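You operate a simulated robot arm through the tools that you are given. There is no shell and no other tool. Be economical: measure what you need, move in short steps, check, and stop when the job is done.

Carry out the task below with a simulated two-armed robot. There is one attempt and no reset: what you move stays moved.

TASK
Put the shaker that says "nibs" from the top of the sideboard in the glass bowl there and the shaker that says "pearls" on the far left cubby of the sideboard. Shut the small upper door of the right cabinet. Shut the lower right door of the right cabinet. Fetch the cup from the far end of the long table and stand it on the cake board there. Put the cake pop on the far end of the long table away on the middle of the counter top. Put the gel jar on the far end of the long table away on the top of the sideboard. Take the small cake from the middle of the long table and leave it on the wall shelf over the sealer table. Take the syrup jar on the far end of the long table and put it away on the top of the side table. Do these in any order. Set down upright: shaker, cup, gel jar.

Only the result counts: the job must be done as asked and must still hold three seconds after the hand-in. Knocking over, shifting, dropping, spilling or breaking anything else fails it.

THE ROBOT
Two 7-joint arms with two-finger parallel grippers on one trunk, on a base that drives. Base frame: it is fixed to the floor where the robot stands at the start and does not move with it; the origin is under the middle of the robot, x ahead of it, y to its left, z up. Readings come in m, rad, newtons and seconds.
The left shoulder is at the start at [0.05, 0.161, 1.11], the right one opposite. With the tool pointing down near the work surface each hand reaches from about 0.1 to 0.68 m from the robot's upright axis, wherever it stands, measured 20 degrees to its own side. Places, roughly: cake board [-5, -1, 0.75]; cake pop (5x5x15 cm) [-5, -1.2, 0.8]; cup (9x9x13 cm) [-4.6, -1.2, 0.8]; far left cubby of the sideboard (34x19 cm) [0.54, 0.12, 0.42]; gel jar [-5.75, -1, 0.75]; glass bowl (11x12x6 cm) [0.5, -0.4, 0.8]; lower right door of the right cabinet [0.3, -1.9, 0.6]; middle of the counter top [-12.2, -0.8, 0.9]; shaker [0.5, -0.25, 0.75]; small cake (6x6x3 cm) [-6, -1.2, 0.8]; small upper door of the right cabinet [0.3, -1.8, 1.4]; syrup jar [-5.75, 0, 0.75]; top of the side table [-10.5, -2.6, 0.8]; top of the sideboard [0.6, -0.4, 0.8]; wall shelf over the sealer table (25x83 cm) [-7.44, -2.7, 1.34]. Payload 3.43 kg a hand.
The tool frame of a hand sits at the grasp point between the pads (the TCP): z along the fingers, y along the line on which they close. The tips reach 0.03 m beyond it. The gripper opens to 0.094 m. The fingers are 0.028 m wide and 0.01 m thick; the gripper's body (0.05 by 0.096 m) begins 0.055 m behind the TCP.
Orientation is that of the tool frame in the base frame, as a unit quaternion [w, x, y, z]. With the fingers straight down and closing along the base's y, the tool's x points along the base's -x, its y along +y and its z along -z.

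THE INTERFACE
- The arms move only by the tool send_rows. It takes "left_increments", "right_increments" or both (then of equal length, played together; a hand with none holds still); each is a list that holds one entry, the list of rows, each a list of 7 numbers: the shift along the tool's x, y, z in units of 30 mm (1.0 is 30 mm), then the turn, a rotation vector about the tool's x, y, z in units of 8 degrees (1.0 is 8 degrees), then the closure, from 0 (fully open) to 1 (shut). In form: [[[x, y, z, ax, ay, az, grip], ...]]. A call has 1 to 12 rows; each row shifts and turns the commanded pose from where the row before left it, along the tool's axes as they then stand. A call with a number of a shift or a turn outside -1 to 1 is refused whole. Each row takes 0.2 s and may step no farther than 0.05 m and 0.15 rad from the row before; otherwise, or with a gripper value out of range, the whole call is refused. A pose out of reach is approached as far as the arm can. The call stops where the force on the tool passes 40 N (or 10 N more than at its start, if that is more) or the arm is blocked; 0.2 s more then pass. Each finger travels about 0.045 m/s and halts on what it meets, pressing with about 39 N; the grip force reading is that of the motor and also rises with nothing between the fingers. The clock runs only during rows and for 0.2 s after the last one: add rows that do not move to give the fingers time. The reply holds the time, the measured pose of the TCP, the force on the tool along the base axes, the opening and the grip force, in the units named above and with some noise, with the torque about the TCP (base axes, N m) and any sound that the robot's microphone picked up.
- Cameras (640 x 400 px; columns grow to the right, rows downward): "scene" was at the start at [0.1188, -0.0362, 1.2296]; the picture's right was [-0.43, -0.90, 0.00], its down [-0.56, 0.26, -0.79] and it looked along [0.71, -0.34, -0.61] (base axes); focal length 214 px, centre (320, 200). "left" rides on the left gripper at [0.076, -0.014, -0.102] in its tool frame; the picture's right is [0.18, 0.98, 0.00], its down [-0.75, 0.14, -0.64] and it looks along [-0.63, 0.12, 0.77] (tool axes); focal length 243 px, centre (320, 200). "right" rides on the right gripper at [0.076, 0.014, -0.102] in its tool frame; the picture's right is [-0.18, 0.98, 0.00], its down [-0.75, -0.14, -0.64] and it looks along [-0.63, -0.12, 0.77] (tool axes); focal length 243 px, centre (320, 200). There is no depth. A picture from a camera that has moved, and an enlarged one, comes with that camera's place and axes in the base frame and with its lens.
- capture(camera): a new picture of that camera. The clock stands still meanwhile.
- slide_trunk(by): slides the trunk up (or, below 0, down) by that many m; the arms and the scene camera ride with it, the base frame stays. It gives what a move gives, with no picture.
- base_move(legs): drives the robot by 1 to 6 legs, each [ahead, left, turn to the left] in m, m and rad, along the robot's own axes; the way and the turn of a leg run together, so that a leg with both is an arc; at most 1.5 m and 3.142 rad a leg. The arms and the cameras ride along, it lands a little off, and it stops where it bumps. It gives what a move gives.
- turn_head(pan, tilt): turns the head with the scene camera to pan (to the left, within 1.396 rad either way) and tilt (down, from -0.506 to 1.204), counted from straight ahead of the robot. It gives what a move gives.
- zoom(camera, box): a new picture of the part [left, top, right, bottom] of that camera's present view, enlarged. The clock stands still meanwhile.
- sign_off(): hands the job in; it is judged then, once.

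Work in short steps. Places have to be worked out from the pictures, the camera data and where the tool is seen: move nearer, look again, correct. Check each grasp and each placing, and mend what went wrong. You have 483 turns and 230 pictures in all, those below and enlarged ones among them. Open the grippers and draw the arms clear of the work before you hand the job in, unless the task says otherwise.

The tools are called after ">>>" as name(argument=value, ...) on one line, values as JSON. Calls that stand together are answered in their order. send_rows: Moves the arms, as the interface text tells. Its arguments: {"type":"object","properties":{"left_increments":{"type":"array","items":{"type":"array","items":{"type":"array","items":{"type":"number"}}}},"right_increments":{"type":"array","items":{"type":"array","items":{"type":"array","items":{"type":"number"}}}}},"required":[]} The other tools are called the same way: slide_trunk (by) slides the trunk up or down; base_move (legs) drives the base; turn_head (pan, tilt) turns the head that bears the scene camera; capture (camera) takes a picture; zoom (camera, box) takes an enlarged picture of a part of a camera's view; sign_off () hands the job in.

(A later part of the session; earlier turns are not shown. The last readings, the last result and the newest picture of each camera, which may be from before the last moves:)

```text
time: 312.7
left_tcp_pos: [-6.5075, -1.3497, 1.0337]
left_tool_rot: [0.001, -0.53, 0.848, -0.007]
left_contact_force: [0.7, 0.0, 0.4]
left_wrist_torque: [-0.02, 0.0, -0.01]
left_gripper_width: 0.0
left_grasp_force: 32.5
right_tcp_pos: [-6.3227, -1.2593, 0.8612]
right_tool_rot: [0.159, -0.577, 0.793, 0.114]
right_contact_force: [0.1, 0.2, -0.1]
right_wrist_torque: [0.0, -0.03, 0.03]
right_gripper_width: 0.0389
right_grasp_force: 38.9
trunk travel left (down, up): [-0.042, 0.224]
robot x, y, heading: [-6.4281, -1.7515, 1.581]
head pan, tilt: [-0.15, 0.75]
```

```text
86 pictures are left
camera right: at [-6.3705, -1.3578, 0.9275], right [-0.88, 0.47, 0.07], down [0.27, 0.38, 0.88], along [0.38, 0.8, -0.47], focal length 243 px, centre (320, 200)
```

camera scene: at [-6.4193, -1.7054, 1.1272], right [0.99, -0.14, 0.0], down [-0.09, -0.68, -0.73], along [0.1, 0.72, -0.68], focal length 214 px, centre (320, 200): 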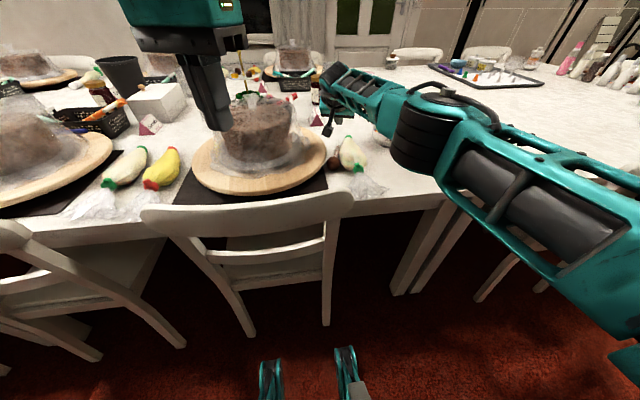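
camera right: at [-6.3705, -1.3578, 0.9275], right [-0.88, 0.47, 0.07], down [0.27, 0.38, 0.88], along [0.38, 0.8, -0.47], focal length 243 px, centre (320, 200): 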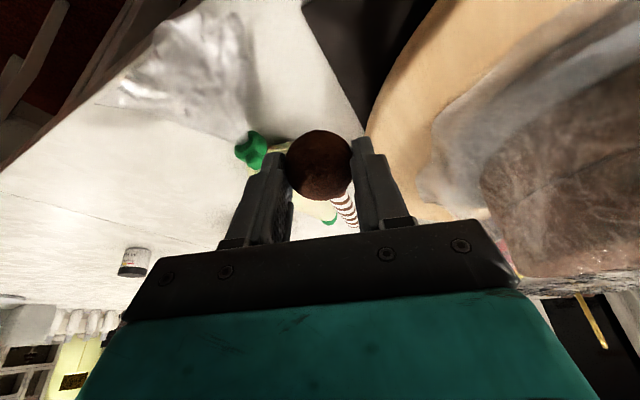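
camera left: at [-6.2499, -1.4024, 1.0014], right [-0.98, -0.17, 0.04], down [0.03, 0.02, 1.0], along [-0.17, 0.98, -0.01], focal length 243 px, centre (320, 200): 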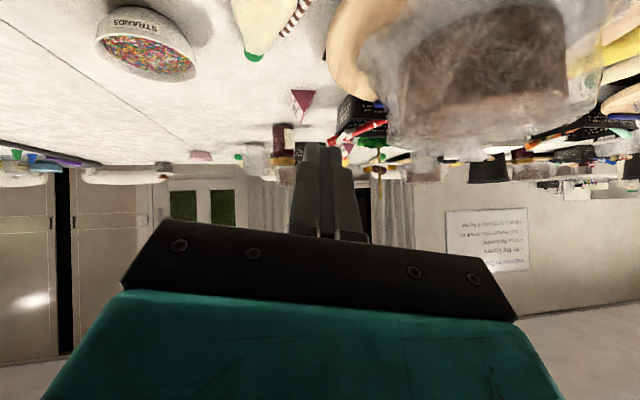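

The pop is gripped by its ball. I raise the trunk, back off, and turn to face the kitchen end.

>>> slide_trunk(by=0.2)

>>> base_move(legs=[[-0.15, 0, 0], [0, 0, 1.56]])

>>> turn_head(pan=0, tilt=0.3)

>>> capture(camera="scene")

```text
time: 314.9
left_tcp_pos: [-6.5077, -1.3484, 1.2343]
left_tool_rot: [0.0, -0.529, 0.849, -0.007]
left_contact_force: [0.0, 0.7, -0.3]
left_wrist_torque: [0.0, 0.04, -0.01]
left_gripper_width: 0.0
left_grasp_force: 33.2
right_tcp_pos: [-6.3235, -1.2577, 1.0621]
right_tool_rot: [0.159, -0.576, 0.793, 0.115]
right_contact_force: [-0.3, -0.2, -0.9]
right_wrist_torque: [0.03, -0.02, 0.04]
right_gripper_width: 0.0385
right_grasp_force: 38.7
trunk travel left (down, up): [-0.242, 0.024]
robot x, y, heading: [-6.4325, -1.7507, 1.579]
head pan, tilt: [-0.15, 0.75]
```

```text
time: 319.9
left_tcp_pos: [-6.836, -1.9614, 1.2337]
left_tool_rot: [-0.005, 0.968, -0.25, 0.005]
left_contact_force: [0.3, 0.3, -1.1]
left_wrist_torque: [0.03, 0.01, 0.0]
left_gripper_width: 0.0
left_grasp_force: 32.5
right_tcp_pos: [-6.9177, -1.7718, 1.061]
right_tool_rot: [-0.037, 0.964, -0.178, -0.192]
right_contact_force: [-0.1, 1.2, -0.3]
right_wrist_torque: [-0.03, 0.0, -0.02]
right_gripper_width: 0.0387
right_grasp_force: 39.3
trunk travel left (down, up): [-0.242, 0.024]
robot x, y, heading: [-6.4339, -1.9065, 3.103]
head pan, tilt: [-0.15, 0.75]
```

```text
time: 320.9
left_tcp_pos: [-6.8364, -1.9601, 1.2331]
left_tool_rot: [-0.005, 0.968, -0.25, 0.005]
left_contact_force: [-0.7, -0.7, -0.2]
left_wrist_torque: [-0.03, 0.0, 0.04]
left_gripper_width: 0.0
left_grasp_force: 33.2
right_tcp_pos: [-6.9181, -1.7703, 1.0617]
right_tool_rot: [-0.037, 0.964, -0.177, -0.193]
right_contact_force: [0.4, -0.3, -1.0]
right_wrist_torque: [0.0, -0.01, -0.04]
right_gripper_width: 0.0384
right_grasp_force: 39.3
trunk travel left (down, up): [-0.242, 0.024]
robot x, y, heading: [-6.4302, -1.9044, 3.098]
head pan, tilt: [0.0, 0.3]
```

```text
85 pictures are left
camera scene: at [-6.5625, -1.8969, 1.3675], right [0.04, 1.0, 0.0], down [0.3, -0.01, -0.96], along [-0.95, 0.04, -0.3], focal length 214 px, centre (320, 200)
```

scene: 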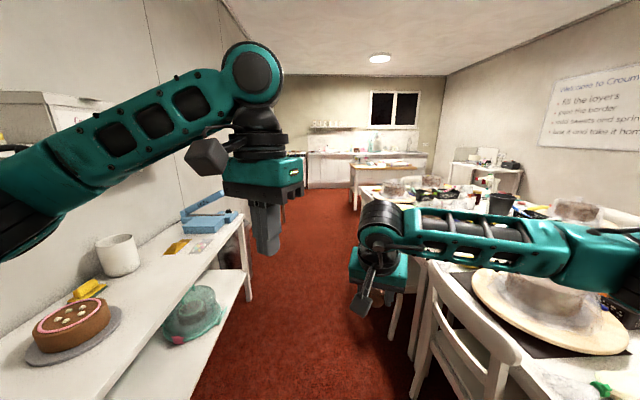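

The aisle ahead is free. I straighten and drive 2.8 m.

>>> base_move(legs=[[0, 0, 0.045], [1.4, 0, 0], [1.4, 0, 0]])

>>> capture(camera="scene")

```text
time: 334.8
left_tcp_pos: [-9.6298, -1.9609, 1.2333]
left_tool_rot: [-0.005, 0.973, -0.229, 0.005]
left_contact_force: [0.5, 1.1, 0.2]
left_wrist_torque: [-0.05, -0.03, -0.03]
left_gripper_width: 0.0
left_grasp_force: 33.0
right_tcp_pos: [-9.7197, -1.7755, 1.0624]
right_tool_rot: [-0.032, 0.968, -0.156, -0.194]
right_contact_force: [-0.2, -0.3, -0.7]
right_wrist_torque: [0.0, 0.01, 0.02]
right_gripper_width: 0.0381
right_grasp_force: 39.0
trunk travel left (down, up): [-0.242, 0.024]
robot x, y, heading: [-9.2234, -1.887, -3.138]
head pan, tilt: [0.0, 0.3]
```

```text
84 pictures are left
camera scene: at [-9.359, -1.8867, 1.3675], right [0.0, 1.0, 0.0], down [0.3, 0.0, -0.96], along [-0.96, 0.0, -0.3], focal length 214 px, centre (320, 200)
```

scene: 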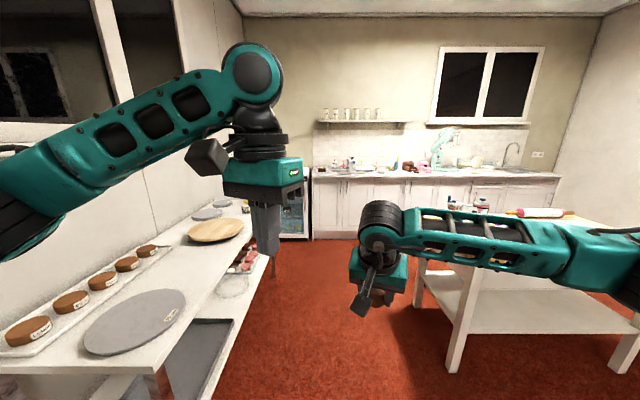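

Counter front is at x≈-11.83; an island stands right (x -10.2…-10.95, y>-1.07) and the side table left (front y≈-2.1). I take the middle of that passage and approach the counter.

>>> base_move(legs=[[0.2, -0.3, 0], [1.3, 0, 0], [0.45, 0, 0]])

>>> turn_head(pan=-0.5, tilt=0.5)

>>> capture(camera="scene")

```text
time: 346.6
left_tcp_pos: [-11.6045, -1.6229, 1.2341]
left_tool_rot: [-0.005, 0.97, -0.241, 0.006]
left_contact_force: [0.3, -0.4, -0.6]
left_wrist_torque: [0.03, -0.03, 0.02]
left_gripper_width: 0.0
left_grasp_force: 33.1
right_tcp_pos: [-11.6904, -1.4357, 1.061]
right_tool_rot: [-0.034, 0.966, -0.168, -0.192]
right_contact_force: [-0.2, 0.4, -0.1]
right_wrist_torque: [0.01, -0.01, 0.03]
right_gripper_width: 0.0383
right_grasp_force: 38.9
trunk travel left (down, up): [-0.242, 0.024]
robot x, y, heading: [-11.2001, -1.5614, 3.125]
head pan, tilt: [0.0, 0.3]
```

```text
time: 347.5
left_tcp_pos: [-11.6056, -1.6225, 1.2329]
left_tool_rot: [-0.005, 0.97, -0.241, 0.005]
left_contact_force: [0.3, 0.0, 0.8]
left_wrist_torque: [0.01, 0.0, -0.02]
left_gripper_width: 0.0001
left_grasp_force: 32.8
right_tcp_pos: [-11.6919, -1.4342, 1.0615]
right_tool_rot: [-0.034, 0.966, -0.167, -0.193]
right_contact_force: [-0.4, -0.3, -0.9]
right_wrist_torque: [-0.01, -0.05, 0.03]
right_gripper_width: 0.0381
right_grasp_force: 39.1
trunk travel left (down, up): [-0.242, 0.024]
robot x, y, heading: [-11.1996, -1.5602, 3.119]
head pan, tilt: [-0.499, 0.499]
```

```text
83 pictures are left
camera scene: at [-11.3187, -1.5117, 1.3491], right [0.5, 0.87, 0.0], down [0.42, -0.24, -0.88], along [-0.76, 0.44, -0.48], focal length 214 px, centre (320, 200)
```

scene: 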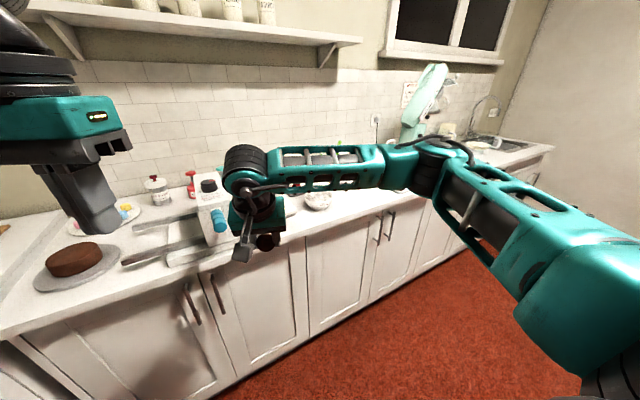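

I turn 0.55 rad right and edge toward the counter middle so the right hand faces y≈-0.85.

>>> base_move(legs=[[0, 0, -0.55], [0.2, -0.2, 0]])

>>> turn_head(pan=0.1, tilt=0.6)

>>> capture(camera="scene")

>>> capture(camera="right")

```text
time: 351.4
left_tcp_pos: [-11.6291, -1.1192, 1.2332]
left_tool_rot: [-0.003, 0.863, -0.504, 0.007]
left_contact_force: [0.2, -1.0, -0.3]
left_wrist_torque: [-0.03, -0.01, -0.01]
left_gripper_width: 0.0
left_grasp_force: 33.2
right_tcp_pos: [-11.5985, -0.9144, 1.062]
right_tool_rot: [-0.087, 0.88, -0.433, -0.175]
right_contact_force: [0.2, 0.5, 0.5]
right_wrist_torque: [0.02, -0.03, 0.01]
right_gripper_width: 0.0378
right_grasp_force: 39.0
trunk travel left (down, up): [-0.242, 0.024]
robot x, y, heading: [-11.2522, -1.2874, 2.552]
head pan, tilt: [-0.499, 0.499]
```

```text
time: 352.4
left_tcp_pos: [-11.6284, -1.1192, 1.2336]
left_tool_rot: [-0.004, 0.863, -0.504, 0.005]
left_contact_force: [-0.1, 0.2, 0.3]
left_wrist_torque: [-0.01, 0.01, 0.0]
left_gripper_width: 0.0
left_grasp_force: 32.8
right_tcp_pos: [-11.6003, -0.9146, 1.0624]
right_tool_rot: [-0.087, 0.88, -0.433, -0.175]
right_contact_force: [-1.5, -0.4, -0.1]
right_wrist_torque: [-0.02, -0.02, -0.03]
right_gripper_width: 0.0379
right_grasp_force: 39.1
trunk travel left (down, up): [-0.242, 0.024]
robot x, y, heading: [-11.2535, -1.2806, 2.551]
head pan, tilt: [0.099, 0.6]
```

```text
82 pictures are left
camera scene: at [-11.3636, -1.2191, 1.34], right [0.47, 0.88, 0.0], down [0.5, -0.27, -0.83], along [-0.73, 0.39, -0.56], focal length 214 px, centre (320, 200)
```

scene: 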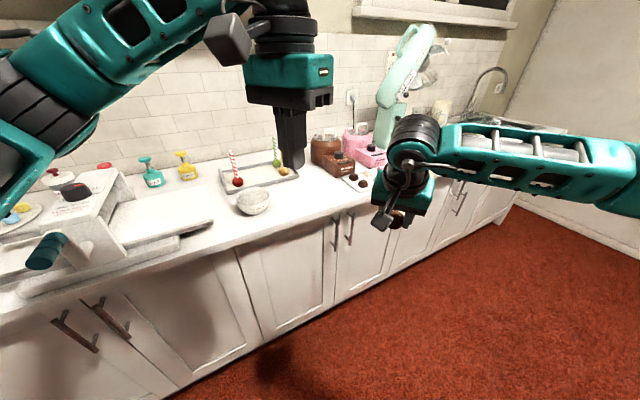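

```text
81 pictures are left
camera right: at [-11.5436, -1.0109, 1.1272], right [-0.88, -0.46, 0.07], down [-0.16, 0.44, 0.88], along [-0.44, 0.77, -0.47], focal length 243 px, centre (320, 200)
```

right: 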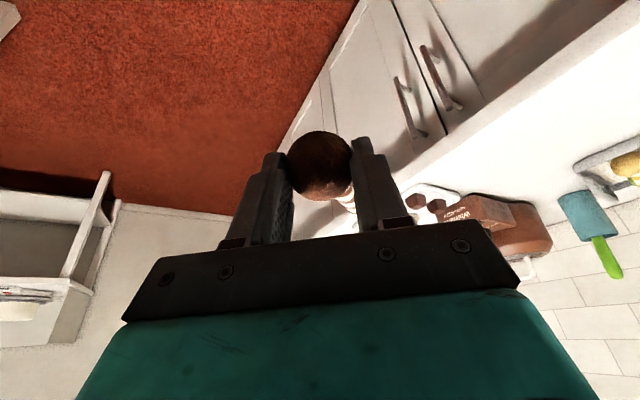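

I zoom on the counter's middle to find a free spot.

>>> zoom(camera="scene", box=[220, 110, 420, 260])

```text
2.67 times, centred on (320, 185) of scene
camera zoom: at [-11.3636, -1.2191, 1.34], right [0.47, 0.88, 0.0], down [0.5, -0.27, -0.83], along [-0.73, 0.39, -0.56], focal length 572 px, centre (320, 240)
```

zoom: 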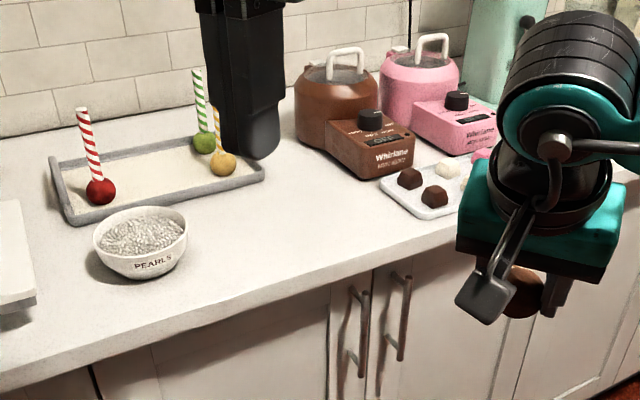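

There's a free strip in front of the tray. I'll lay the pop with its ball near (-11.93,-1.0). Base 15 cm left, then the hand moves over the spot.

>>> base_move(legs=[[0, 0.15, 0]])

>>> send_rows(right_increments=[[[-0.62, 0.818, 0.667, 0, 0, 0, 1], [-0.62, 0.818, 0.667, 0, 0, 0, 1], [-0.62, 0.818, 0.667, 0, 0, 0, 1], [-0.62, 0.818, 0.667, 0, 0, 0, 1], [-0.62, 0.818, 0.667, 0, 0, 0, 1], [-0.62, 0.818, 0.667, 0, 0, 0, 1], [-0.62, 0.818, 0.667, 0, 0, 0, 1]]])

>>> capture(camera="scene")

>>> capture(camera="right")

```text
time: 354.4
left_tcp_pos: [-11.7119, -1.2433, 1.2327]
left_tool_rot: [-0.004, 0.863, -0.505, 0.006]
left_contact_force: [-0.8, -0.2, 0.2]
left_wrist_torque: [0.01, 0.01, 0.01]
left_gripper_width: 0.0
left_grasp_force: 32.8
right_tcp_pos: [-11.6812, -1.0393, 1.0611]
right_tool_rot: [-0.088, 0.879, -0.435, -0.175]
right_contact_force: [0.2, 0.6, -0.7]
right_wrist_torque: [0.01, 0.0, 0.03]
right_gripper_width: 0.038
right_grasp_force: 38.9
trunk travel left (down, up): [-0.242, 0.024]
robot x, y, heading: [-11.3398, -1.4104, 2.546]
head pan, tilt: [0.099, 0.6]
```

```text
time: 356.0
left_tcp_pos: [-11.7118, -1.2425, 1.2342]
left_tool_rot: [-0.003, 0.863, -0.506, 0.006]
left_contact_force: [0.4, -0.7, 0.8]
left_wrist_torque: [-0.01, 0.03, -0.03]
left_gripper_width: 0.0
left_grasp_force: 33.0
right_tcp_pos: [-11.8775, -1.0116, 0.9963]
right_tool_rot: [-0.087, 0.88, -0.434, -0.175]
right_contact_force: [0.7, 0.2, -0.1]
right_wrist_torque: [0.03, -0.03, -0.01]
right_gripper_width: 0.0377
right_grasp_force: 39.5
right hand out of reach, approached as far as the arm can: row 6, 7
trunk travel left (down, up): [-0.242, 0.024]
robot x, y, heading: [-11.3396, -1.407, 2.549]
head pan, tilt: [0.099, 0.6]
```

```text
79 pictures are left
camera scene: at [-11.447, -1.343, 1.34], right [0.47, 0.88, 0.0], down [0.5, -0.27, -0.83], along [-0.73, 0.39, -0.56], focal length 214 px, centre (320, 200)
```

scene: 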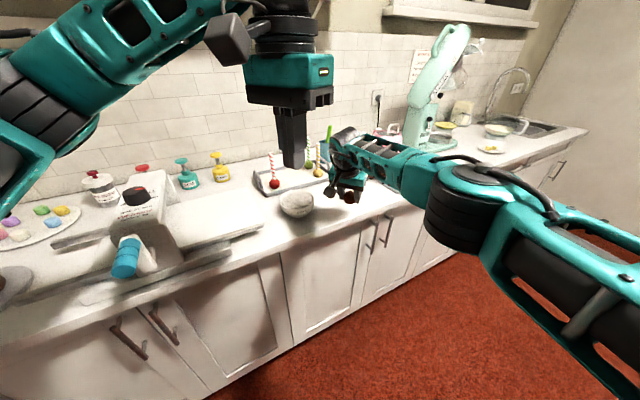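

```text
78 pictures are left
camera right: at [-11.8215, -1.1072, 1.0615], right [-0.88, -0.46, 0.07], down [-0.16, 0.44, 0.88], along [-0.44, 0.77, -0.47], focal length 243 px, centre (320, 200)
```

right: 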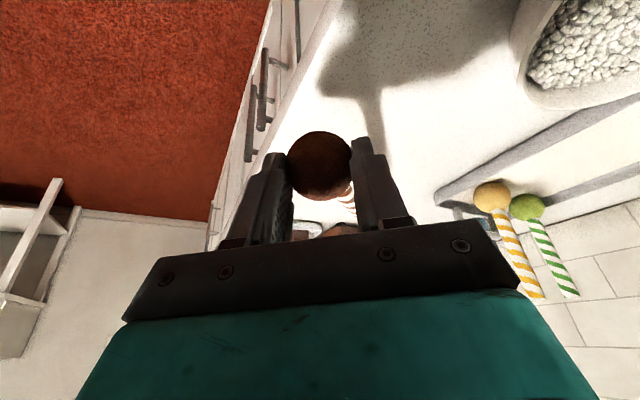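

Almost there: I edge the base 5 cm toward the counter.

>>> base_move(legs=[[0.045, 0.025, 0]])

>>> slide_trunk(by=-0.045)

>>> capture(camera="right")

```text
time: 356.9
left_tcp_pos: [-11.7631, -1.2375, 1.2344]
left_tool_rot: [-0.003, 0.862, -0.506, 0.007]
left_contact_force: [0.4, 0.0, -1.1]
left_wrist_torque: [0.0, 0.01, 0.0]
left_gripper_width: 0.0
left_grasp_force: 33.0
right_tcp_pos: [-11.9285, -1.0065, 0.9943]
right_tool_rot: [-0.088, 0.879, -0.436, -0.174]
right_contact_force: [0.0, -0.3, -1.2]
right_wrist_torque: [0.0, -0.03, -0.01]
right_gripper_width: 0.0381
right_grasp_force: 38.9
trunk travel left (down, up): [-0.242, 0.024]
robot x, y, heading: [-11.3854, -1.4012, 2.548]
head pan, tilt: [0.099, 0.6]
```

```text
time: 357.8
left_tcp_pos: [-11.7608, -1.2378, 1.1897]
left_tool_rot: [-0.003, 0.862, -0.506, 0.006]
left_contact_force: [0.8, -0.6, 0.2]
left_wrist_torque: [-0.02, -0.01, -0.02]
left_gripper_width: 0.0
left_grasp_force: 32.6
right_tcp_pos: [-11.927, -1.0074, 0.9516]
right_tool_rot: [-0.088, 0.879, -0.435, -0.176]
right_contact_force: [0.2, -0.2, -0.6]
right_wrist_torque: [-0.04, -0.01, 0.02]
right_gripper_width: 0.0382
right_grasp_force: 39.2
trunk travel left (down, up): [-0.197, 0.069]
robot x, y, heading: [-11.3897, -1.4034, 2.546]
head pan, tilt: [0.099, 0.6]
```

```text
77 pictures are left
camera right: at [-11.8714, -1.1029, 1.0168], right [-0.88, -0.46, 0.07], down [-0.16, 0.44, 0.88], along [-0.44, 0.77, -0.47], focal length 243 px, centre (320, 200)
```

right: 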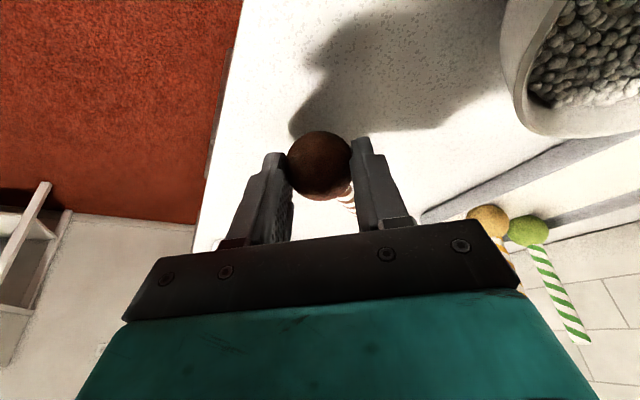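

Nearly at the surface. I lower in small trunk steps until contact.

>>> slide_trunk(by=-0.008)

>>> slide_trunk(by=-0.006)

>>> slide_trunk(by=-0.005)

```text
time: 358.4
left_tcp_pos: [-11.7622, -1.2387, 1.18]
left_tool_rot: [-0.005, 0.863, -0.506, 0.006]
left_contact_force: [0.3, -0.4, 0.1]
left_wrist_torque: [-0.01, -0.02, -0.02]
left_gripper_width: 0.0003
left_grasp_force: 32.6
right_tcp_pos: [-11.9266, -1.0064, 0.9435]
right_tool_rot: [-0.088, 0.879, -0.434, -0.176]
right_contact_force: [0.1, -0.1, -1.2]
right_wrist_torque: [-0.01, -0.01, 0.0]
right_gripper_width: 0.0381
right_grasp_force: 39.5
trunk travel left (down, up): [-0.189, 0.077]
robot x, y, heading: [-11.3862, -1.4055, 2.546]
head pan, tilt: [0.099, 0.6]
```

```text
time: 358.9
left_tcp_pos: [-11.7603, -1.2393, 1.175]
left_tool_rot: [-0.003, 0.863, -0.506, 0.006]
left_contact_force: [-0.2, 0.3, 0.4]
left_wrist_torque: [0.0, 0.02, 0.03]
left_gripper_width: 0.0002
left_grasp_force: 33.4
right_tcp_pos: [-11.9266, -1.0074, 0.9398]
right_tool_rot: [-0.089, 0.878, -0.435, -0.177]
right_contact_force: [0.0, 0.3, 10.1]
right_wrist_torque: [0.07, 0.05, -0.01]
right_gripper_width: 0.038
right_grasp_force: 38.8
trunk travel left (down, up): [-0.183, 0.083]
robot x, y, heading: [-11.389, -1.4059, 2.549]
head pan, tilt: [0.099, 0.6]
```

```text
time: 359.4
left_tcp_pos: [-11.7592, -1.2402, 1.1724]
left_tool_rot: [-0.004, 0.863, -0.506, 0.003]
left_contact_force: [0.3, 1.2, 0.7]
left_wrist_torque: [0.0, -0.01, 0.02]
left_gripper_width: 0.0
left_grasp_force: 32.9
right_tcp_pos: [-11.9267, -1.0072, 0.9381]
right_tool_rot: [-0.09, 0.878, -0.435, -0.181]
right_contact_force: [-0.3, 0.4, 30.2]
right_wrist_torque: [0.24, 0.09, 0.04]
right_gripper_width: 0.0381
right_grasp_force: 38.9
trunk travel left (down, up): [-0.178, 0.088]
robot x, y, heading: [-11.3816, -1.4036, 2.549]
head pan, tilt: [0.099, 0.6]
```

Contact. Ease up, open, and lift straight up.

>>> slide_trunk(by=0.005)

>>> send_rows(right_increments=[[[0, 0, 0, 0, 0, 0, 0.5], [0, 0, 0, 0, 0, 0, 0.35], [0, 0, 0, 0, 0, 0, 0.35]]])

>>> slide_trunk(by=0.08)

>>> capture(camera="right")

```text
time: 360.0
left_tcp_pos: [-11.7608, -1.2399, 1.1758]
left_tool_rot: [-0.003, 0.862, -0.506, 0.005]
left_contact_force: [0.2, 1.0, -0.4]
left_wrist_torque: [-0.01, 0.0, 0.01]
left_gripper_width: 0.0001
left_grasp_force: 32.9
right_tcp_pos: [-11.9264, -1.0081, 0.9389]
right_tool_rot: [-0.089, 0.878, -0.435, -0.176]
right_contact_force: [-3.2, 2.1, 17.0]
right_wrist_torque: [0.21, 0.18, -0.02]
right_gripper_width: 0.038
right_grasp_force: 38.7
trunk travel left (down, up): [-0.183, 0.083]
robot x, y, heading: [-11.3856, -1.4039, 2.542]
head pan, tilt: [0.099, 0.6]
```

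```text
time: 360.8
left_tcp_pos: [-11.7611, -1.2383, 1.1742]
left_tool_rot: [-0.004, 0.862, -0.506, 0.006]
left_contact_force: [-0.9, 0.1, 0.4]
left_wrist_torque: [-0.03, -0.01, 0.01]
left_gripper_width: 0.0002
left_grasp_force: 32.9
right_tcp_pos: [-11.9276, -1.007, 0.937]
right_tool_rot: [-0.088, 0.879, -0.435, -0.176]
right_contact_force: [-0.1, -0.2, 0.5]
right_wrist_torque: [-0.02, -0.02, 0.01]
right_gripper_width: 0.0614
right_grasp_force: 0.0
trunk travel left (down, up): [-0.183, 0.083]
robot x, y, heading: [-11.3862, -1.4073, 2.547]
head pan, tilt: [0.099, 0.6]
```

```text
time: 362.0
left_tcp_pos: [-11.7624, -1.2386, 1.2556]
left_tool_rot: [-0.003, 0.863, -0.506, 0.005]
left_contact_force: [-0.8, -0.2, -0.5]
left_wrist_torque: [0.01, -0.01, -0.02]
left_gripper_width: 0.0
left_grasp_force: 32.9
right_tcp_pos: [-11.9274, -1.0073, 1.0168]
right_tool_rot: [-0.088, 0.879, -0.435, -0.175]
right_contact_force: [0.8, -0.1, -0.4]
right_wrist_torque: [-0.01, -0.02, -0.01]
right_gripper_width: 0.0608
right_grasp_force: 0.0
trunk travel left (down, up): [-0.263, 0.003]
robot x, y, heading: [-11.3834, -1.4016, 2.546]
head pan, tilt: [0.099, 0.6]
```

```text
76 pictures are left
camera right: at [-11.8716, -1.1028, 1.0825], right [-0.88, -0.46, 0.07], down [-0.16, 0.44, 0.88], along [-0.44, 0.77, -0.47], focal length 243 px, centre (320, 200)
```

right: 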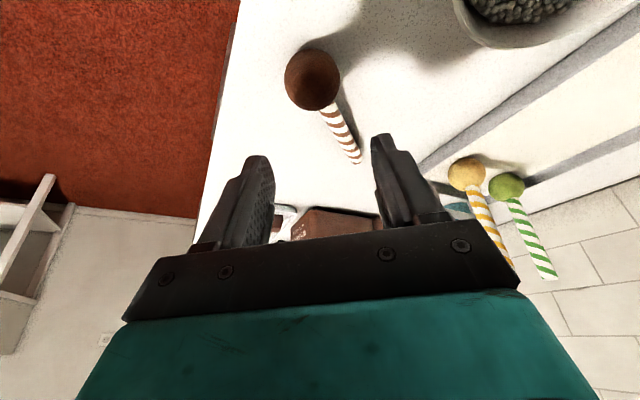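

The pop rests on the counter's middle, clear of everything. I back away, straighten to face -x, and reverse to the gap before the island to look for the way to the table's window side.

>>> send_rows(right_increments=[[[-0.43, 0, -1, 0, 0, 0, 0.5], [-0.43, 0, -1, 0, 0, 0, 0.8], [-0.43, 0, -1, 0, 0, 0, 1]]])

>>> base_move(legs=[[-0.25, 0, 0], [0, 0, 0.59], [-1.0, 0, 0], [-0.9, 0, 0]])

>>> turn_head(pan=-1.39, tilt=0.4)

>>> capture(camera="scene")

```text
time: 362.8
left_tcp_pos: [-11.7613, -1.2395, 1.2547]
left_tool_rot: [-0.003, 0.863, -0.506, 0.006]
left_contact_force: [1.0, 0.7, 0.6]
left_wrist_torque: [0.04, 0.02, -0.03]
left_gripper_width: 0.0
left_grasp_force: 33.2
right_tcp_pos: [-11.9298, -1.0083, 1.1169]
right_tool_rot: [-0.089, 0.879, -0.434, -0.175]
right_contact_force: [0.3, 0.1, -0.6]
right_wrist_torque: [0.03, -0.03, 0.0]
right_gripper_width: 0.0
right_grasp_force: 3.4
trunk travel left (down, up): [-0.263, 0.003]
robot x, y, heading: [-11.3868, -1.4045, 2.541]
head pan, tilt: [0.099, 0.6]
```

```text
time: 375.5
left_tcp_pos: [-9.6545, -1.6323, 1.2548]
left_tool_rot: [-0.005, 0.972, -0.234, 0.005]
left_contact_force: [0.4, 0.6, 0.4]
left_wrist_torque: [0.0, 0.04, -0.02]
left_gripper_width: 0.0001
left_grasp_force: 33.4
right_tcp_pos: [-9.9227, -1.5335, 1.1164]
right_tool_rot: [-0.033, 0.967, -0.161, -0.194]
right_contact_force: [0.3, -0.2, 0.2]
right_wrist_torque: [-0.04, -0.03, 0.0]
right_gripper_width: 0.0001
right_grasp_force: 33.3
trunk travel left (down, up): [-0.263, 0.003]
robot x, y, heading: [-9.2493, -1.5627, 3.132]
head pan, tilt: [0.099, 0.6]
```

```text
time: 377.1
left_tcp_pos: [-9.6548, -1.6321, 1.2543]
left_tool_rot: [-0.005, 0.972, -0.234, 0.005]
left_contact_force: [0.2, -0.4, -0.9]
left_wrist_torque: [0.0, -0.03, -0.01]
left_gripper_width: 0.0001
left_grasp_force: 33.4
right_tcp_pos: [-9.9219, -1.5341, 1.1175]
right_tool_rot: [-0.033, 0.967, -0.16, -0.193]
right_contact_force: [0.8, -0.7, 0.0]
right_wrist_torque: [0.02, 0.01, -0.01]
right_gripper_width: 0.0
right_grasp_force: 32.8
trunk travel left (down, up): [-0.263, 0.003]
robot x, y, heading: [-9.2508, -1.5613, 3.144]
head pan, tilt: [-1.389, 0.4]
```

```text
75 pictures are left
camera scene: at [-9.306, -1.4698, 1.3793], right [0.98, 0.18, 0.0], down [0.07, -0.38, -0.92], along [-0.16, 0.91, -0.39], focal length 214 px, centre (320, 200)
```

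scene: 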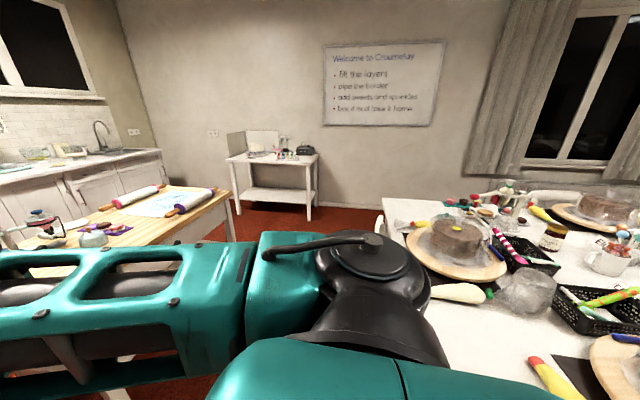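

The long table ends at x≈-9.08; between it and the island there's a 1 m gap to the window side. I go there: forward 0.35, turn right to face +y, and drive through.

>>> base_move(legs=[[0.36, 0, 0], [0, 0, -1.571], [1.3, 0, 0], [1.1, 0, 0]])

>>> turn_head(pan=-1.2, tilt=0.4)

>>> capture(camera="scene")

```text
time: 394.3
left_tcp_pos: [-9.6301, 1.2303, 1.2553]
left_tool_rot: [-0.001, -0.503, 0.864, -0.008]
left_contact_force: [0.2, 0.1, 0.0]
left_wrist_torque: [-0.01, -0.02, -0.02]
left_gripper_width: 0.0
left_grasp_force: 32.8
right_tcp_pos: [-9.5199, 1.4897, 1.1157]
right_tool_rot: [0.159, -0.552, 0.812, 0.102]
right_contact_force: [1.1, -3.6, -0.2]
right_wrist_torque: [0.29, 0.07, 0.0]
right_gripper_width: 0.0
right_grasp_force: 33.1
trunk travel left (down, up): [-0.263, 0.003]
robot x, y, heading: [-9.5772, 0.8221, 1.524]
head pan, tilt: [-1.389, 0.4]
stopped in leg 4: the force on the tool passed its limit at 67 N (the readings are from after the stop); the commanded pose is now the measured one
```

```text
time: 395.1
left_tcp_pos: [-9.6295, 1.229, 1.2545]
left_tool_rot: [-0.001, -0.503, 0.864, -0.007]
left_contact_force: [0.4, 0.0, -0.3]
left_wrist_torque: [-0.02, -0.02, 0.03]
left_gripper_width: 0.0
left_grasp_force: 32.9
right_tcp_pos: [-9.5192, 1.4898, 1.1161]
right_tool_rot: [0.159, -0.553, 0.811, 0.104]
right_contact_force: [0.7, -4.1, -1.2]
right_wrist_torque: [0.33, 0.08, -0.01]
right_gripper_width: 0.0
right_grasp_force: 33.1
trunk travel left (down, up): [-0.263, 0.003]
robot x, y, heading: [-9.5794, 0.823, 1.522]
head pan, tilt: [-1.201, 0.4]
```

```text
74 pictures are left
camera scene: at [-9.4863, 0.8925, 1.3793], right [0.32, -0.95, 0.0], down [-0.37, -0.12, -0.92], along [0.87, 0.29, -0.39], focal length 214 px, centre (320, 200)
```

scene: 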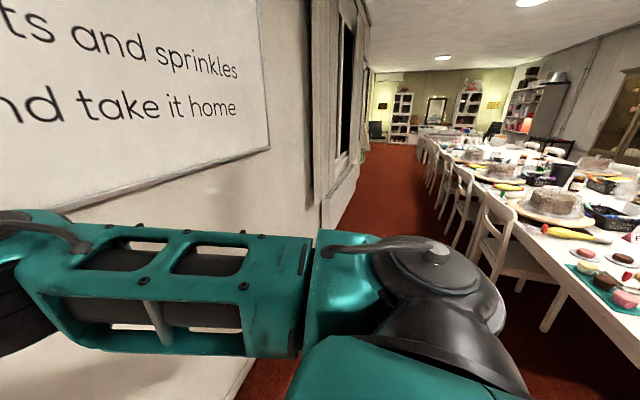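

The right hand touched the wall (wall at y≈1.5). I back off, turn to face +x, centre in the window-side aisle (y≈0.92), and drive toward the syrup jar.

>>> base_move(legs=[[-0.18, 0, 0], [0, 0, -1.52], [0, 0.25, 0], [1.4, 0, 0], [1.4, 0, 0]])

>>> turn_head(pan=-0.6, tilt=0.5)

>>> capture(camera="scene")

```text
time: 402.3
left_tcp_pos: [-9.1805, 0.933, 1.2547]
left_tool_rot: [-0.006, 0.228, 0.974, -0.005]
left_contact_force: [-0.3, 0.1, 1.2]
left_wrist_torque: [-0.01, 0.03, -0.02]
left_gripper_width: 0.0002
left_grasp_force: 33.1
right_tcp_pos: [-8.9152, 0.8371, 1.1159]
right_tool_rot: [0.185, 0.155, 0.97, -0.035]
right_contact_force: [0.2, -0.7, -0.1]
right_wrist_torque: [0.01, 0.04, 0.02]
right_gripper_width: 0.0
right_grasp_force: 32.6
trunk travel left (down, up): [-0.263, 0.003]
robot x, y, heading: [-9.585, 0.8552, 0.009]
head pan, tilt: [-1.201, 0.4]
stopped in leg 3: the robot was blocked; the commanded pose is now the measured one
```

```text
time: 403.3
left_tcp_pos: [-9.1805, 0.9324, 1.2543]
left_tool_rot: [-0.005, 0.227, 0.974, -0.005]
left_contact_force: [-0.1, 0.0, -0.9]
left_wrist_torque: [0.02, 0.02, 0.01]
left_gripper_width: 0.0
left_grasp_force: 32.6
right_tcp_pos: [-8.9151, 0.837, 1.1156]
right_tool_rot: [0.187, 0.156, 0.969, -0.035]
right_contact_force: [0.2, 0.0, -0.6]
right_wrist_torque: [0.01, 0.0, 0.0]
right_gripper_width: 0.0
right_grasp_force: 33.0
trunk travel left (down, up): [-0.263, 0.003]
robot x, y, heading: [-9.5869, 0.8575, 0.006]
head pan, tilt: [-0.6, 0.499]
```

```text
73 pictures are left
camera scene: at [-9.4673, 0.8069, 1.3701], right [-0.56, -0.83, 0.0], down [-0.4, 0.27, -0.88], along [0.73, -0.49, -0.48], focal length 214 px, centre (320, 200)
```

scene: 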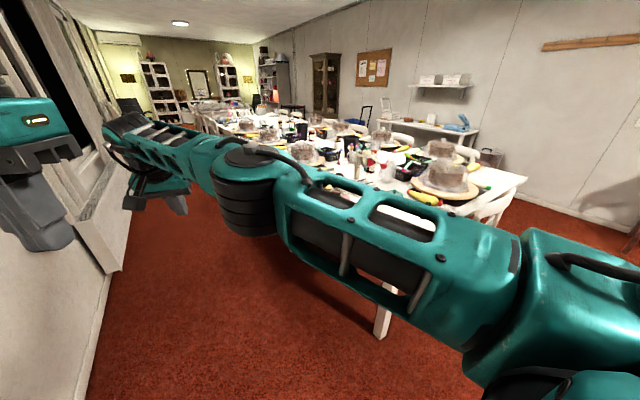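

The left elbow brushed the wall. I stretch the left hand forward to draw the elbow in, shift right 5 cm, and continue down the aisle.

>>> send_rows(left_increments=[[[-0.9, 0.3, 0, 0, 0, 0, 1], [-0.9, 0.3, 0, 0, 0, 0, 1], [-0.9, 0.3, 0, 0, 0, 0, 1], [-0.9, 0.3, 0, 0, 0, 0, 1], [-0.9, 0.3, 0, 0, 0, 0, 1]]])

>>> base_move(legs=[[0, -0.05, 0], [1.4, 0, 0], [1.4, 0, 0]])

>>> capture(camera="scene")

```text
time: 404.5
left_tcp_pos: [-9.0382, 0.9124, 1.2544]
left_tool_rot: [-0.005, 0.228, 0.974, -0.005]
left_contact_force: [-0.9, -0.5, 0.2]
left_wrist_torque: [-0.06, -0.09, -0.04]
left_gripper_width: 0.0
left_grasp_force: 32.9
right_tcp_pos: [-8.9146, 0.8363, 1.1152]
right_tool_rot: [0.187, 0.158, 0.969, -0.034]
right_contact_force: [0.1, 0.3, 0.1]
right_wrist_torque: [-0.02, 0.04, 0.0]
right_gripper_width: 0.0
right_grasp_force: 32.9
trunk travel left (down, up): [-0.263, 0.003]
robot x, y, heading: [-9.5824, 0.8596, 0.014]
head pan, tilt: [-0.6, 0.499]
```

```text
time: 418.9
left_tcp_pos: [-6.215, 0.8661, 1.2546]
left_tool_rot: [-0.006, 0.227, 0.974, -0.005]
left_contact_force: [-2.6, 4.8, 5.4]
left_wrist_torque: [-0.54, -0.18, -0.17]
left_gripper_width: 0.0
left_grasp_force: 33.1
right_tcp_pos: [-6.0902, 0.7911, 1.1142]
right_tool_rot: [0.186, 0.156, 0.969, -0.035]
right_contact_force: [-0.9, -0.4, -1.2]
right_wrist_torque: [-0.02, 0.01, -0.01]
right_gripper_width: 0.0
right_grasp_force: 33.0
trunk travel left (down, up): [-0.263, 0.003]
robot x, y, heading: [-6.7592, 0.8121, 0.006]
head pan, tilt: [-0.6, 0.499]
```

```text
72 pictures are left
camera scene: at [-6.6436, 0.7607, 1.3701], right [-0.56, -0.83, 0.0], down [-0.4, 0.27, -0.88], along [0.73, -0.49, -0.48], focal length 214 px, centre (320, 200)
```

scene: 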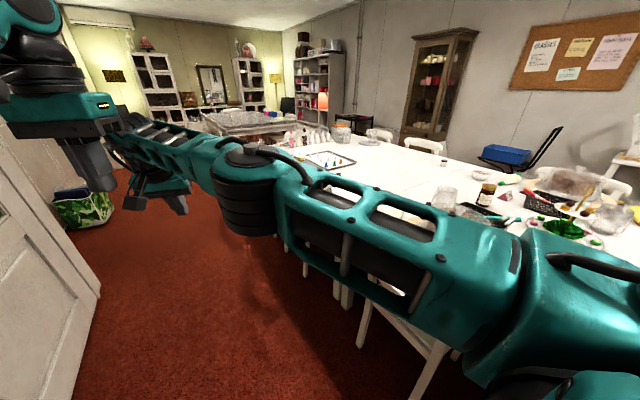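

The left fingertips were resting on the right forearm; I raise the left hand a little, then drive on and turn to face the table from the window side.

>>> send_rows(left_increments=[[[0, 0, -0.8, 0, 0, 0, 1], [0.8, 0.5, -0.3, 0, 0, 0, 1], [0.8, 0.5, 0, 0, 0, 0, 1], [0.8, 0.5, 0, 0, 0, 0, 1]]])

>>> base_move(legs=[[1.15, 0.03, 0], [0, 0, -1.57]])

>>> turn_head(pan=0.1, tilt=0.7)

>>> capture(camera="scene")

```text
time: 419.9
left_tcp_pos: [-6.2608, 0.9422, 1.288]
left_tool_rot: [-0.007, 0.228, 0.974, -0.005]
left_contact_force: [-0.3, 0.5, -1.5]
left_wrist_torque: [-0.03, 0.0, -0.02]
left_gripper_width: 0.0001
left_grasp_force: 32.9
right_tcp_pos: [-6.0909, 0.7912, 1.1156]
right_tool_rot: [0.186, 0.156, 0.969, -0.035]
right_contact_force: [0.5, -0.1, -0.3]
right_wrist_torque: [-0.02, 0.04, -0.01]
right_gripper_width: 0.0
right_grasp_force: 32.6
trunk travel left (down, up): [-0.263, 0.003]
robot x, y, heading: [-6.761, 0.808, 0.003]
head pan, tilt: [-0.6, 0.499]
```

```text
time: 429.4
left_tcp_pos: [-5.472, 0.3592, 1.2872]
left_tool_rot: [-0.007, 0.837, 0.546, 0.001]
left_contact_force: [0.0, 0.6, -0.1]
left_wrist_torque: [0.0, -0.03, 0.02]
left_gripper_width: 0.0
left_grasp_force: 32.7
right_tcp_pos: [-5.6135, 0.1836, 1.1161]
right_tool_rot: [0.111, 0.782, 0.593, -0.154]
right_contact_force: [0.5, -0.2, -0.4]
right_wrist_torque: [-0.01, -0.04, 0.02]
right_gripper_width: 0.0
right_grasp_force: 32.7
trunk travel left (down, up): [-0.263, 0.003]
robot x, y, heading: [-5.6237, 0.8526, -1.515]
head pan, tilt: [-0.6, 0.499]
```

```text
time: 430.5
left_tcp_pos: [-5.4715, 0.359, 1.2871]
left_tool_rot: [-0.008, 0.837, 0.547, -0.001]
left_contact_force: [-0.7, 0.6, 0.3]
left_wrist_torque: [-0.02, -0.01, -0.03]
left_gripper_width: 0.0002
left_grasp_force: 33.2
right_tcp_pos: [-5.613, 0.1844, 1.1152]
right_tool_rot: [0.11, 0.783, 0.593, -0.155]
right_contact_force: [-0.6, 0.2, 0.3]
right_wrist_torque: [-0.02, 0.01, 0.02]
right_gripper_width: 0.0
right_grasp_force: 32.6
trunk travel left (down, up): [-0.263, 0.003]
robot x, y, heading: [-5.6227, 0.855, -1.518]
head pan, tilt: [0.099, 0.7]
```

```text
71 pictures are left
camera scene: at [-5.6078, 0.73, 1.3524], right [-0.99, -0.15, 0.0], down [-0.1, 0.64, -0.77], along [0.12, -0.76, -0.64], focal length 214 px, centre (320, 200)
```

scene: 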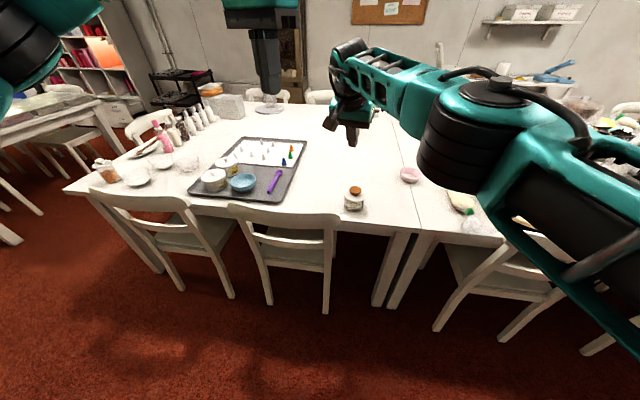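

The syrup jar stands at ≈(-5.64, 0.05) near the edge, clear of the chair. I zoom to identify it and its shape.

>>> zoom(camera="scene", box=[310, 165, 400, 225])

```text
6.67 times, centred on (355, 195) of scene
camera zoom: at [-5.6078, 0.73, 1.3524], right [-0.99, -0.15, 0.0], down [-0.1, 0.64, -0.77], along [0.12, -0.76, -0.64], focal length 1430 px, centre (87, 233)
```

zoom: 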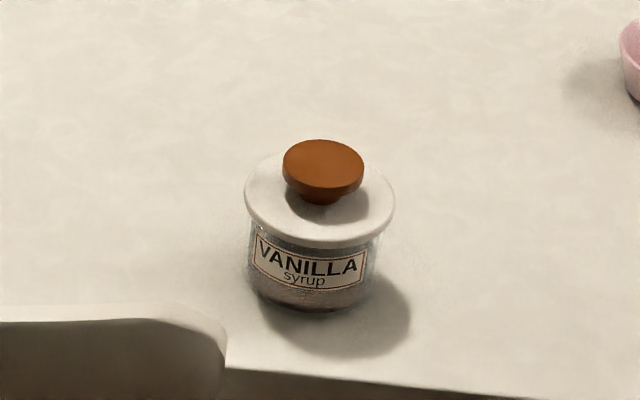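

It's the "VANILLA syrup" jar, with a mushroom knob ≈5 cm wide (top z≈0.847). I move 17 cm closer and set the right hand vertical above the knob.

>>> base_move(legs=[[0.17, 0, 0]])

>>> send_rows(right_increments=[[[0, 0, 0, 0, 0.9, 0, 0.6], [0, 0, 0, 0, 0.9, 0, 0.3], [0, 0, 0, 0, 0.9, 0, 0.2], [0, 0, 0.9, 0, 0, 0, 0.2], [0, 0, 0.9, 0, 0, 0, 0.2], [0, 0, 0.9, 0, 0, 0, 0.2], [0, 0, 0.9, 0, 0, 0, 0.2]]])

>>> capture(camera="right")

```text
time: 431.9
left_tcp_pos: [-5.4653, 0.1876, 1.2867]
left_tool_rot: [-0.008, 0.839, 0.544, 0.0]
left_contact_force: [0.2, -0.5, -0.1]
left_wrist_torque: [0.02, -0.02, 0.0]
left_gripper_width: 0.0002
left_grasp_force: 32.8
right_tcp_pos: [-5.6078, 0.0134, 1.1149]
right_tool_rot: [0.109, 0.784, 0.591, -0.154]
right_contact_force: [-0.5, -0.4, 0.3]
right_wrist_torque: [-0.01, -0.02, 0.03]
right_gripper_width: 0.0
right_grasp_force: 32.7
trunk travel left (down, up): [-0.263, 0.003]
robot x, y, heading: [-5.6152, 0.6842, -1.524]
head pan, tilt: [0.099, 0.7]
```

```text
time: 433.5
left_tcp_pos: [-5.4631, 0.1902, 1.2871]
left_tool_rot: [-0.008, 0.839, 0.544, 0.001]
left_contact_force: [0.8, -0.5, -0.5]
left_wrist_torque: [0.01, 0.02, -0.01]
left_gripper_width: 0.0002
left_grasp_force: 32.7
right_tcp_pos: [-5.6276, 0.0662, 0.9991]
right_tool_rot: [-0.003, 0.799, 0.601, -0.005]
right_contact_force: [-0.7, -0.2, 0.1]
right_wrist_torque: [0.01, 0.02, 0.02]
right_gripper_width: 0.0752
right_grasp_force: 0.0
right hand out of reach, approached as far as the arm can: row 1, 2, 3
trunk travel left (down, up): [-0.263, 0.003]
robot x, y, heading: [-5.6191, 0.686, -1.523]
head pan, tilt: [0.099, 0.7]
```

```text
69 pictures are left
camera right: at [-5.5912, 0.1368, 1.1009], right [0.89, -0.45, -0.01], down [-0.34, -0.68, 0.65], along [-0.3, -0.57, -0.76], focal length 243 px, centre (320, 200)
```

right: 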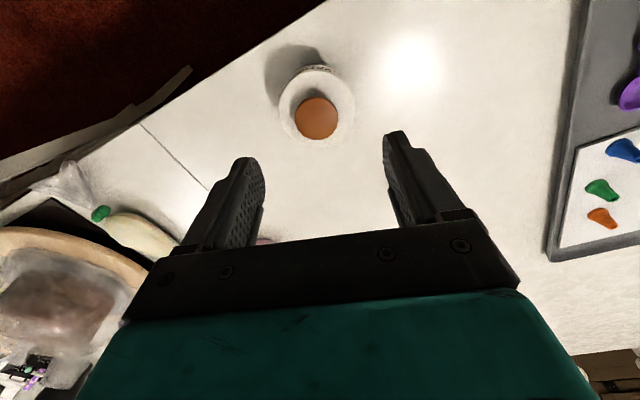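

Knob at (-5.6435, 0.050). I descend over it to z≈0.852.

>>> send_rows(right_increments=[[[-0.17, -0.09, 0.95, 0, 0, 0, 0.2], [-0.17, -0.09, 0.95, 0, 0, 0, 0.2], [-0.17, -0.09, 0.95, 0, 0, 0, 0.2], [-0.17, -0.09, 0.95, 0, 0, 0, 0.2], [0, 0, 0.95, 0, 0, 0, 0.2], [0, 0, 0.1, 0, 0, 0, 0.2]]])

>>> capture(camera="right")

>>> zoom(camera="scene", box=[290, 150, 450, 250])

```text
time: 434.9
left_tcp_pos: [-5.4647, 0.1885, 1.2861]
left_tool_rot: [-0.008, 0.839, 0.544, 0.0]
left_contact_force: [-0.4, 0.0, -0.3]
left_wrist_torque: [0.0, 0.01, 0.01]
left_gripper_width: 0.0001
left_grasp_force: 33.5
right_tcp_pos: [-5.6533, 0.0797, 0.8771]
right_tool_rot: [-0.002, 0.799, 0.601, -0.005]
right_contact_force: [0.0, 0.0, -0.1]
right_wrist_torque: [0.02, -0.01, 0.0]
right_gripper_width: 0.0754
right_grasp_force: 0.1
right hand out of reach, approached as far as the arm can: row 2, 3, 4, 5
trunk travel left (down, up): [-0.263, 0.003]
robot x, y, heading: [-5.6149, 0.6821, -1.524]
head pan, tilt: [0.099, 0.7]
```

```text
68 pictures are left
camera right: at [-5.617, 0.1483, 0.98], right [0.89, -0.45, -0.01], down [-0.34, -0.68, 0.65], along [-0.3, -0.57, -0.76], focal length 243 px, centre (320, 200)
```

right: 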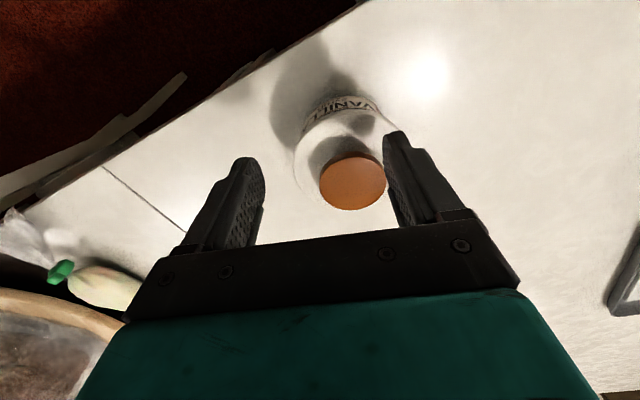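

```text
4.00 times, centred on (370, 200) of scene
camera zoom: at [-5.6, 0.5602, 1.3524], right [-0.99, -0.15, 0.0], down [-0.09, 0.64, -0.76], along [0.11, -0.76, -0.64], focal length 858 px, centre (120, 200)
```

zoom: 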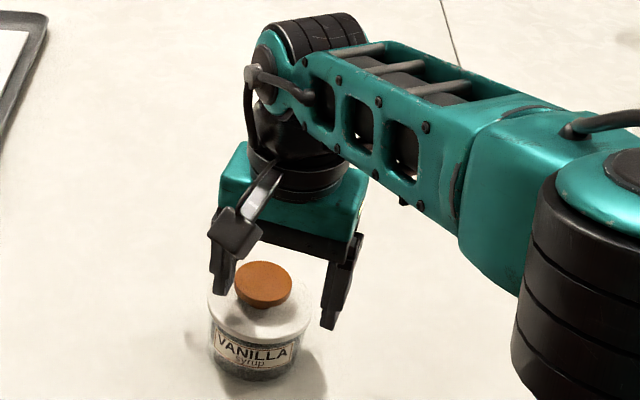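

I'm at the low reach limit; I raise 2 cm, shift the base to centre over the knob, then lower with the trunk.

>>> send_rows(right_increments=[[[0, 0, -0.8, 0, 0, 0, 0.2]]])

>>> base_move(legs=[[0.03, 0.009, 0]])

>>> capture(camera="right")

```text
time: 435.3
left_tcp_pos: [-5.4644, 0.189, 1.2871]
left_tool_rot: [-0.007, 0.838, 0.545, 0.001]
left_contact_force: [-0.3, -0.5, 0.0]
left_wrist_torque: [0.01, 0.02, 0.01]
left_gripper_width: 0.0002
left_grasp_force: 33.0
right_tcp_pos: [-5.6522, 0.0776, 0.9031]
right_tool_rot: [-0.001, 0.8, 0.601, -0.005]
right_contact_force: [-0.8, 0.4, -0.4]
right_wrist_torque: [-0.03, -0.01, -0.03]
right_gripper_width: 0.0752
right_grasp_force: 0.1
trunk travel left (down, up): [-0.263, 0.003]
robot x, y, heading: [-5.6134, 0.6821, -1.528]
head pan, tilt: [0.099, 0.7]
```

```text
time: 436.2
left_tcp_pos: [-5.4543, 0.1588, 1.2866]
left_tool_rot: [-0.007, 0.839, 0.544, 0.001]
left_contact_force: [0.4, -0.5, -0.4]
left_wrist_torque: [0.01, 0.0, 0.02]
left_gripper_width: 0.0002
left_grasp_force: 33.5
right_tcp_pos: [-5.6422, 0.0482, 0.9027]
right_tool_rot: [-0.003, 0.8, 0.6, -0.004]
right_contact_force: [-1.0, -0.4, -0.8]
right_wrist_torque: [0.02, 0.0, 0.02]
right_gripper_width: 0.075
right_grasp_force: 0.0
trunk travel left (down, up): [-0.263, 0.003]
robot x, y, heading: [-5.6033, 0.6553, -1.522]
head pan, tilt: [0.099, 0.7]
```

```text
66 pictures are left
camera right: at [-5.6051, 0.118, 1.0048], right [0.89, -0.45, -0.01], down [-0.34, -0.68, 0.65], along [-0.3, -0.57, -0.76], focal length 243 px, centre (320, 200)
```

right: 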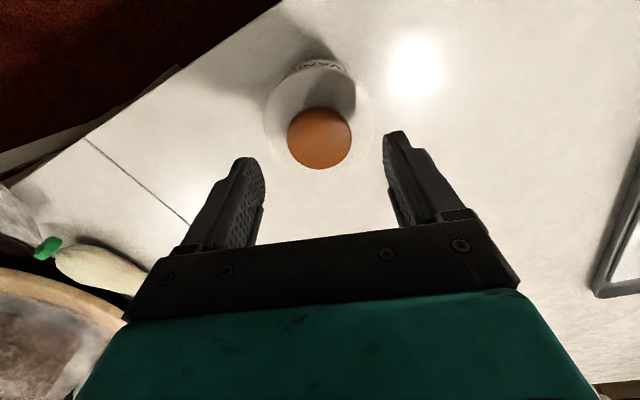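

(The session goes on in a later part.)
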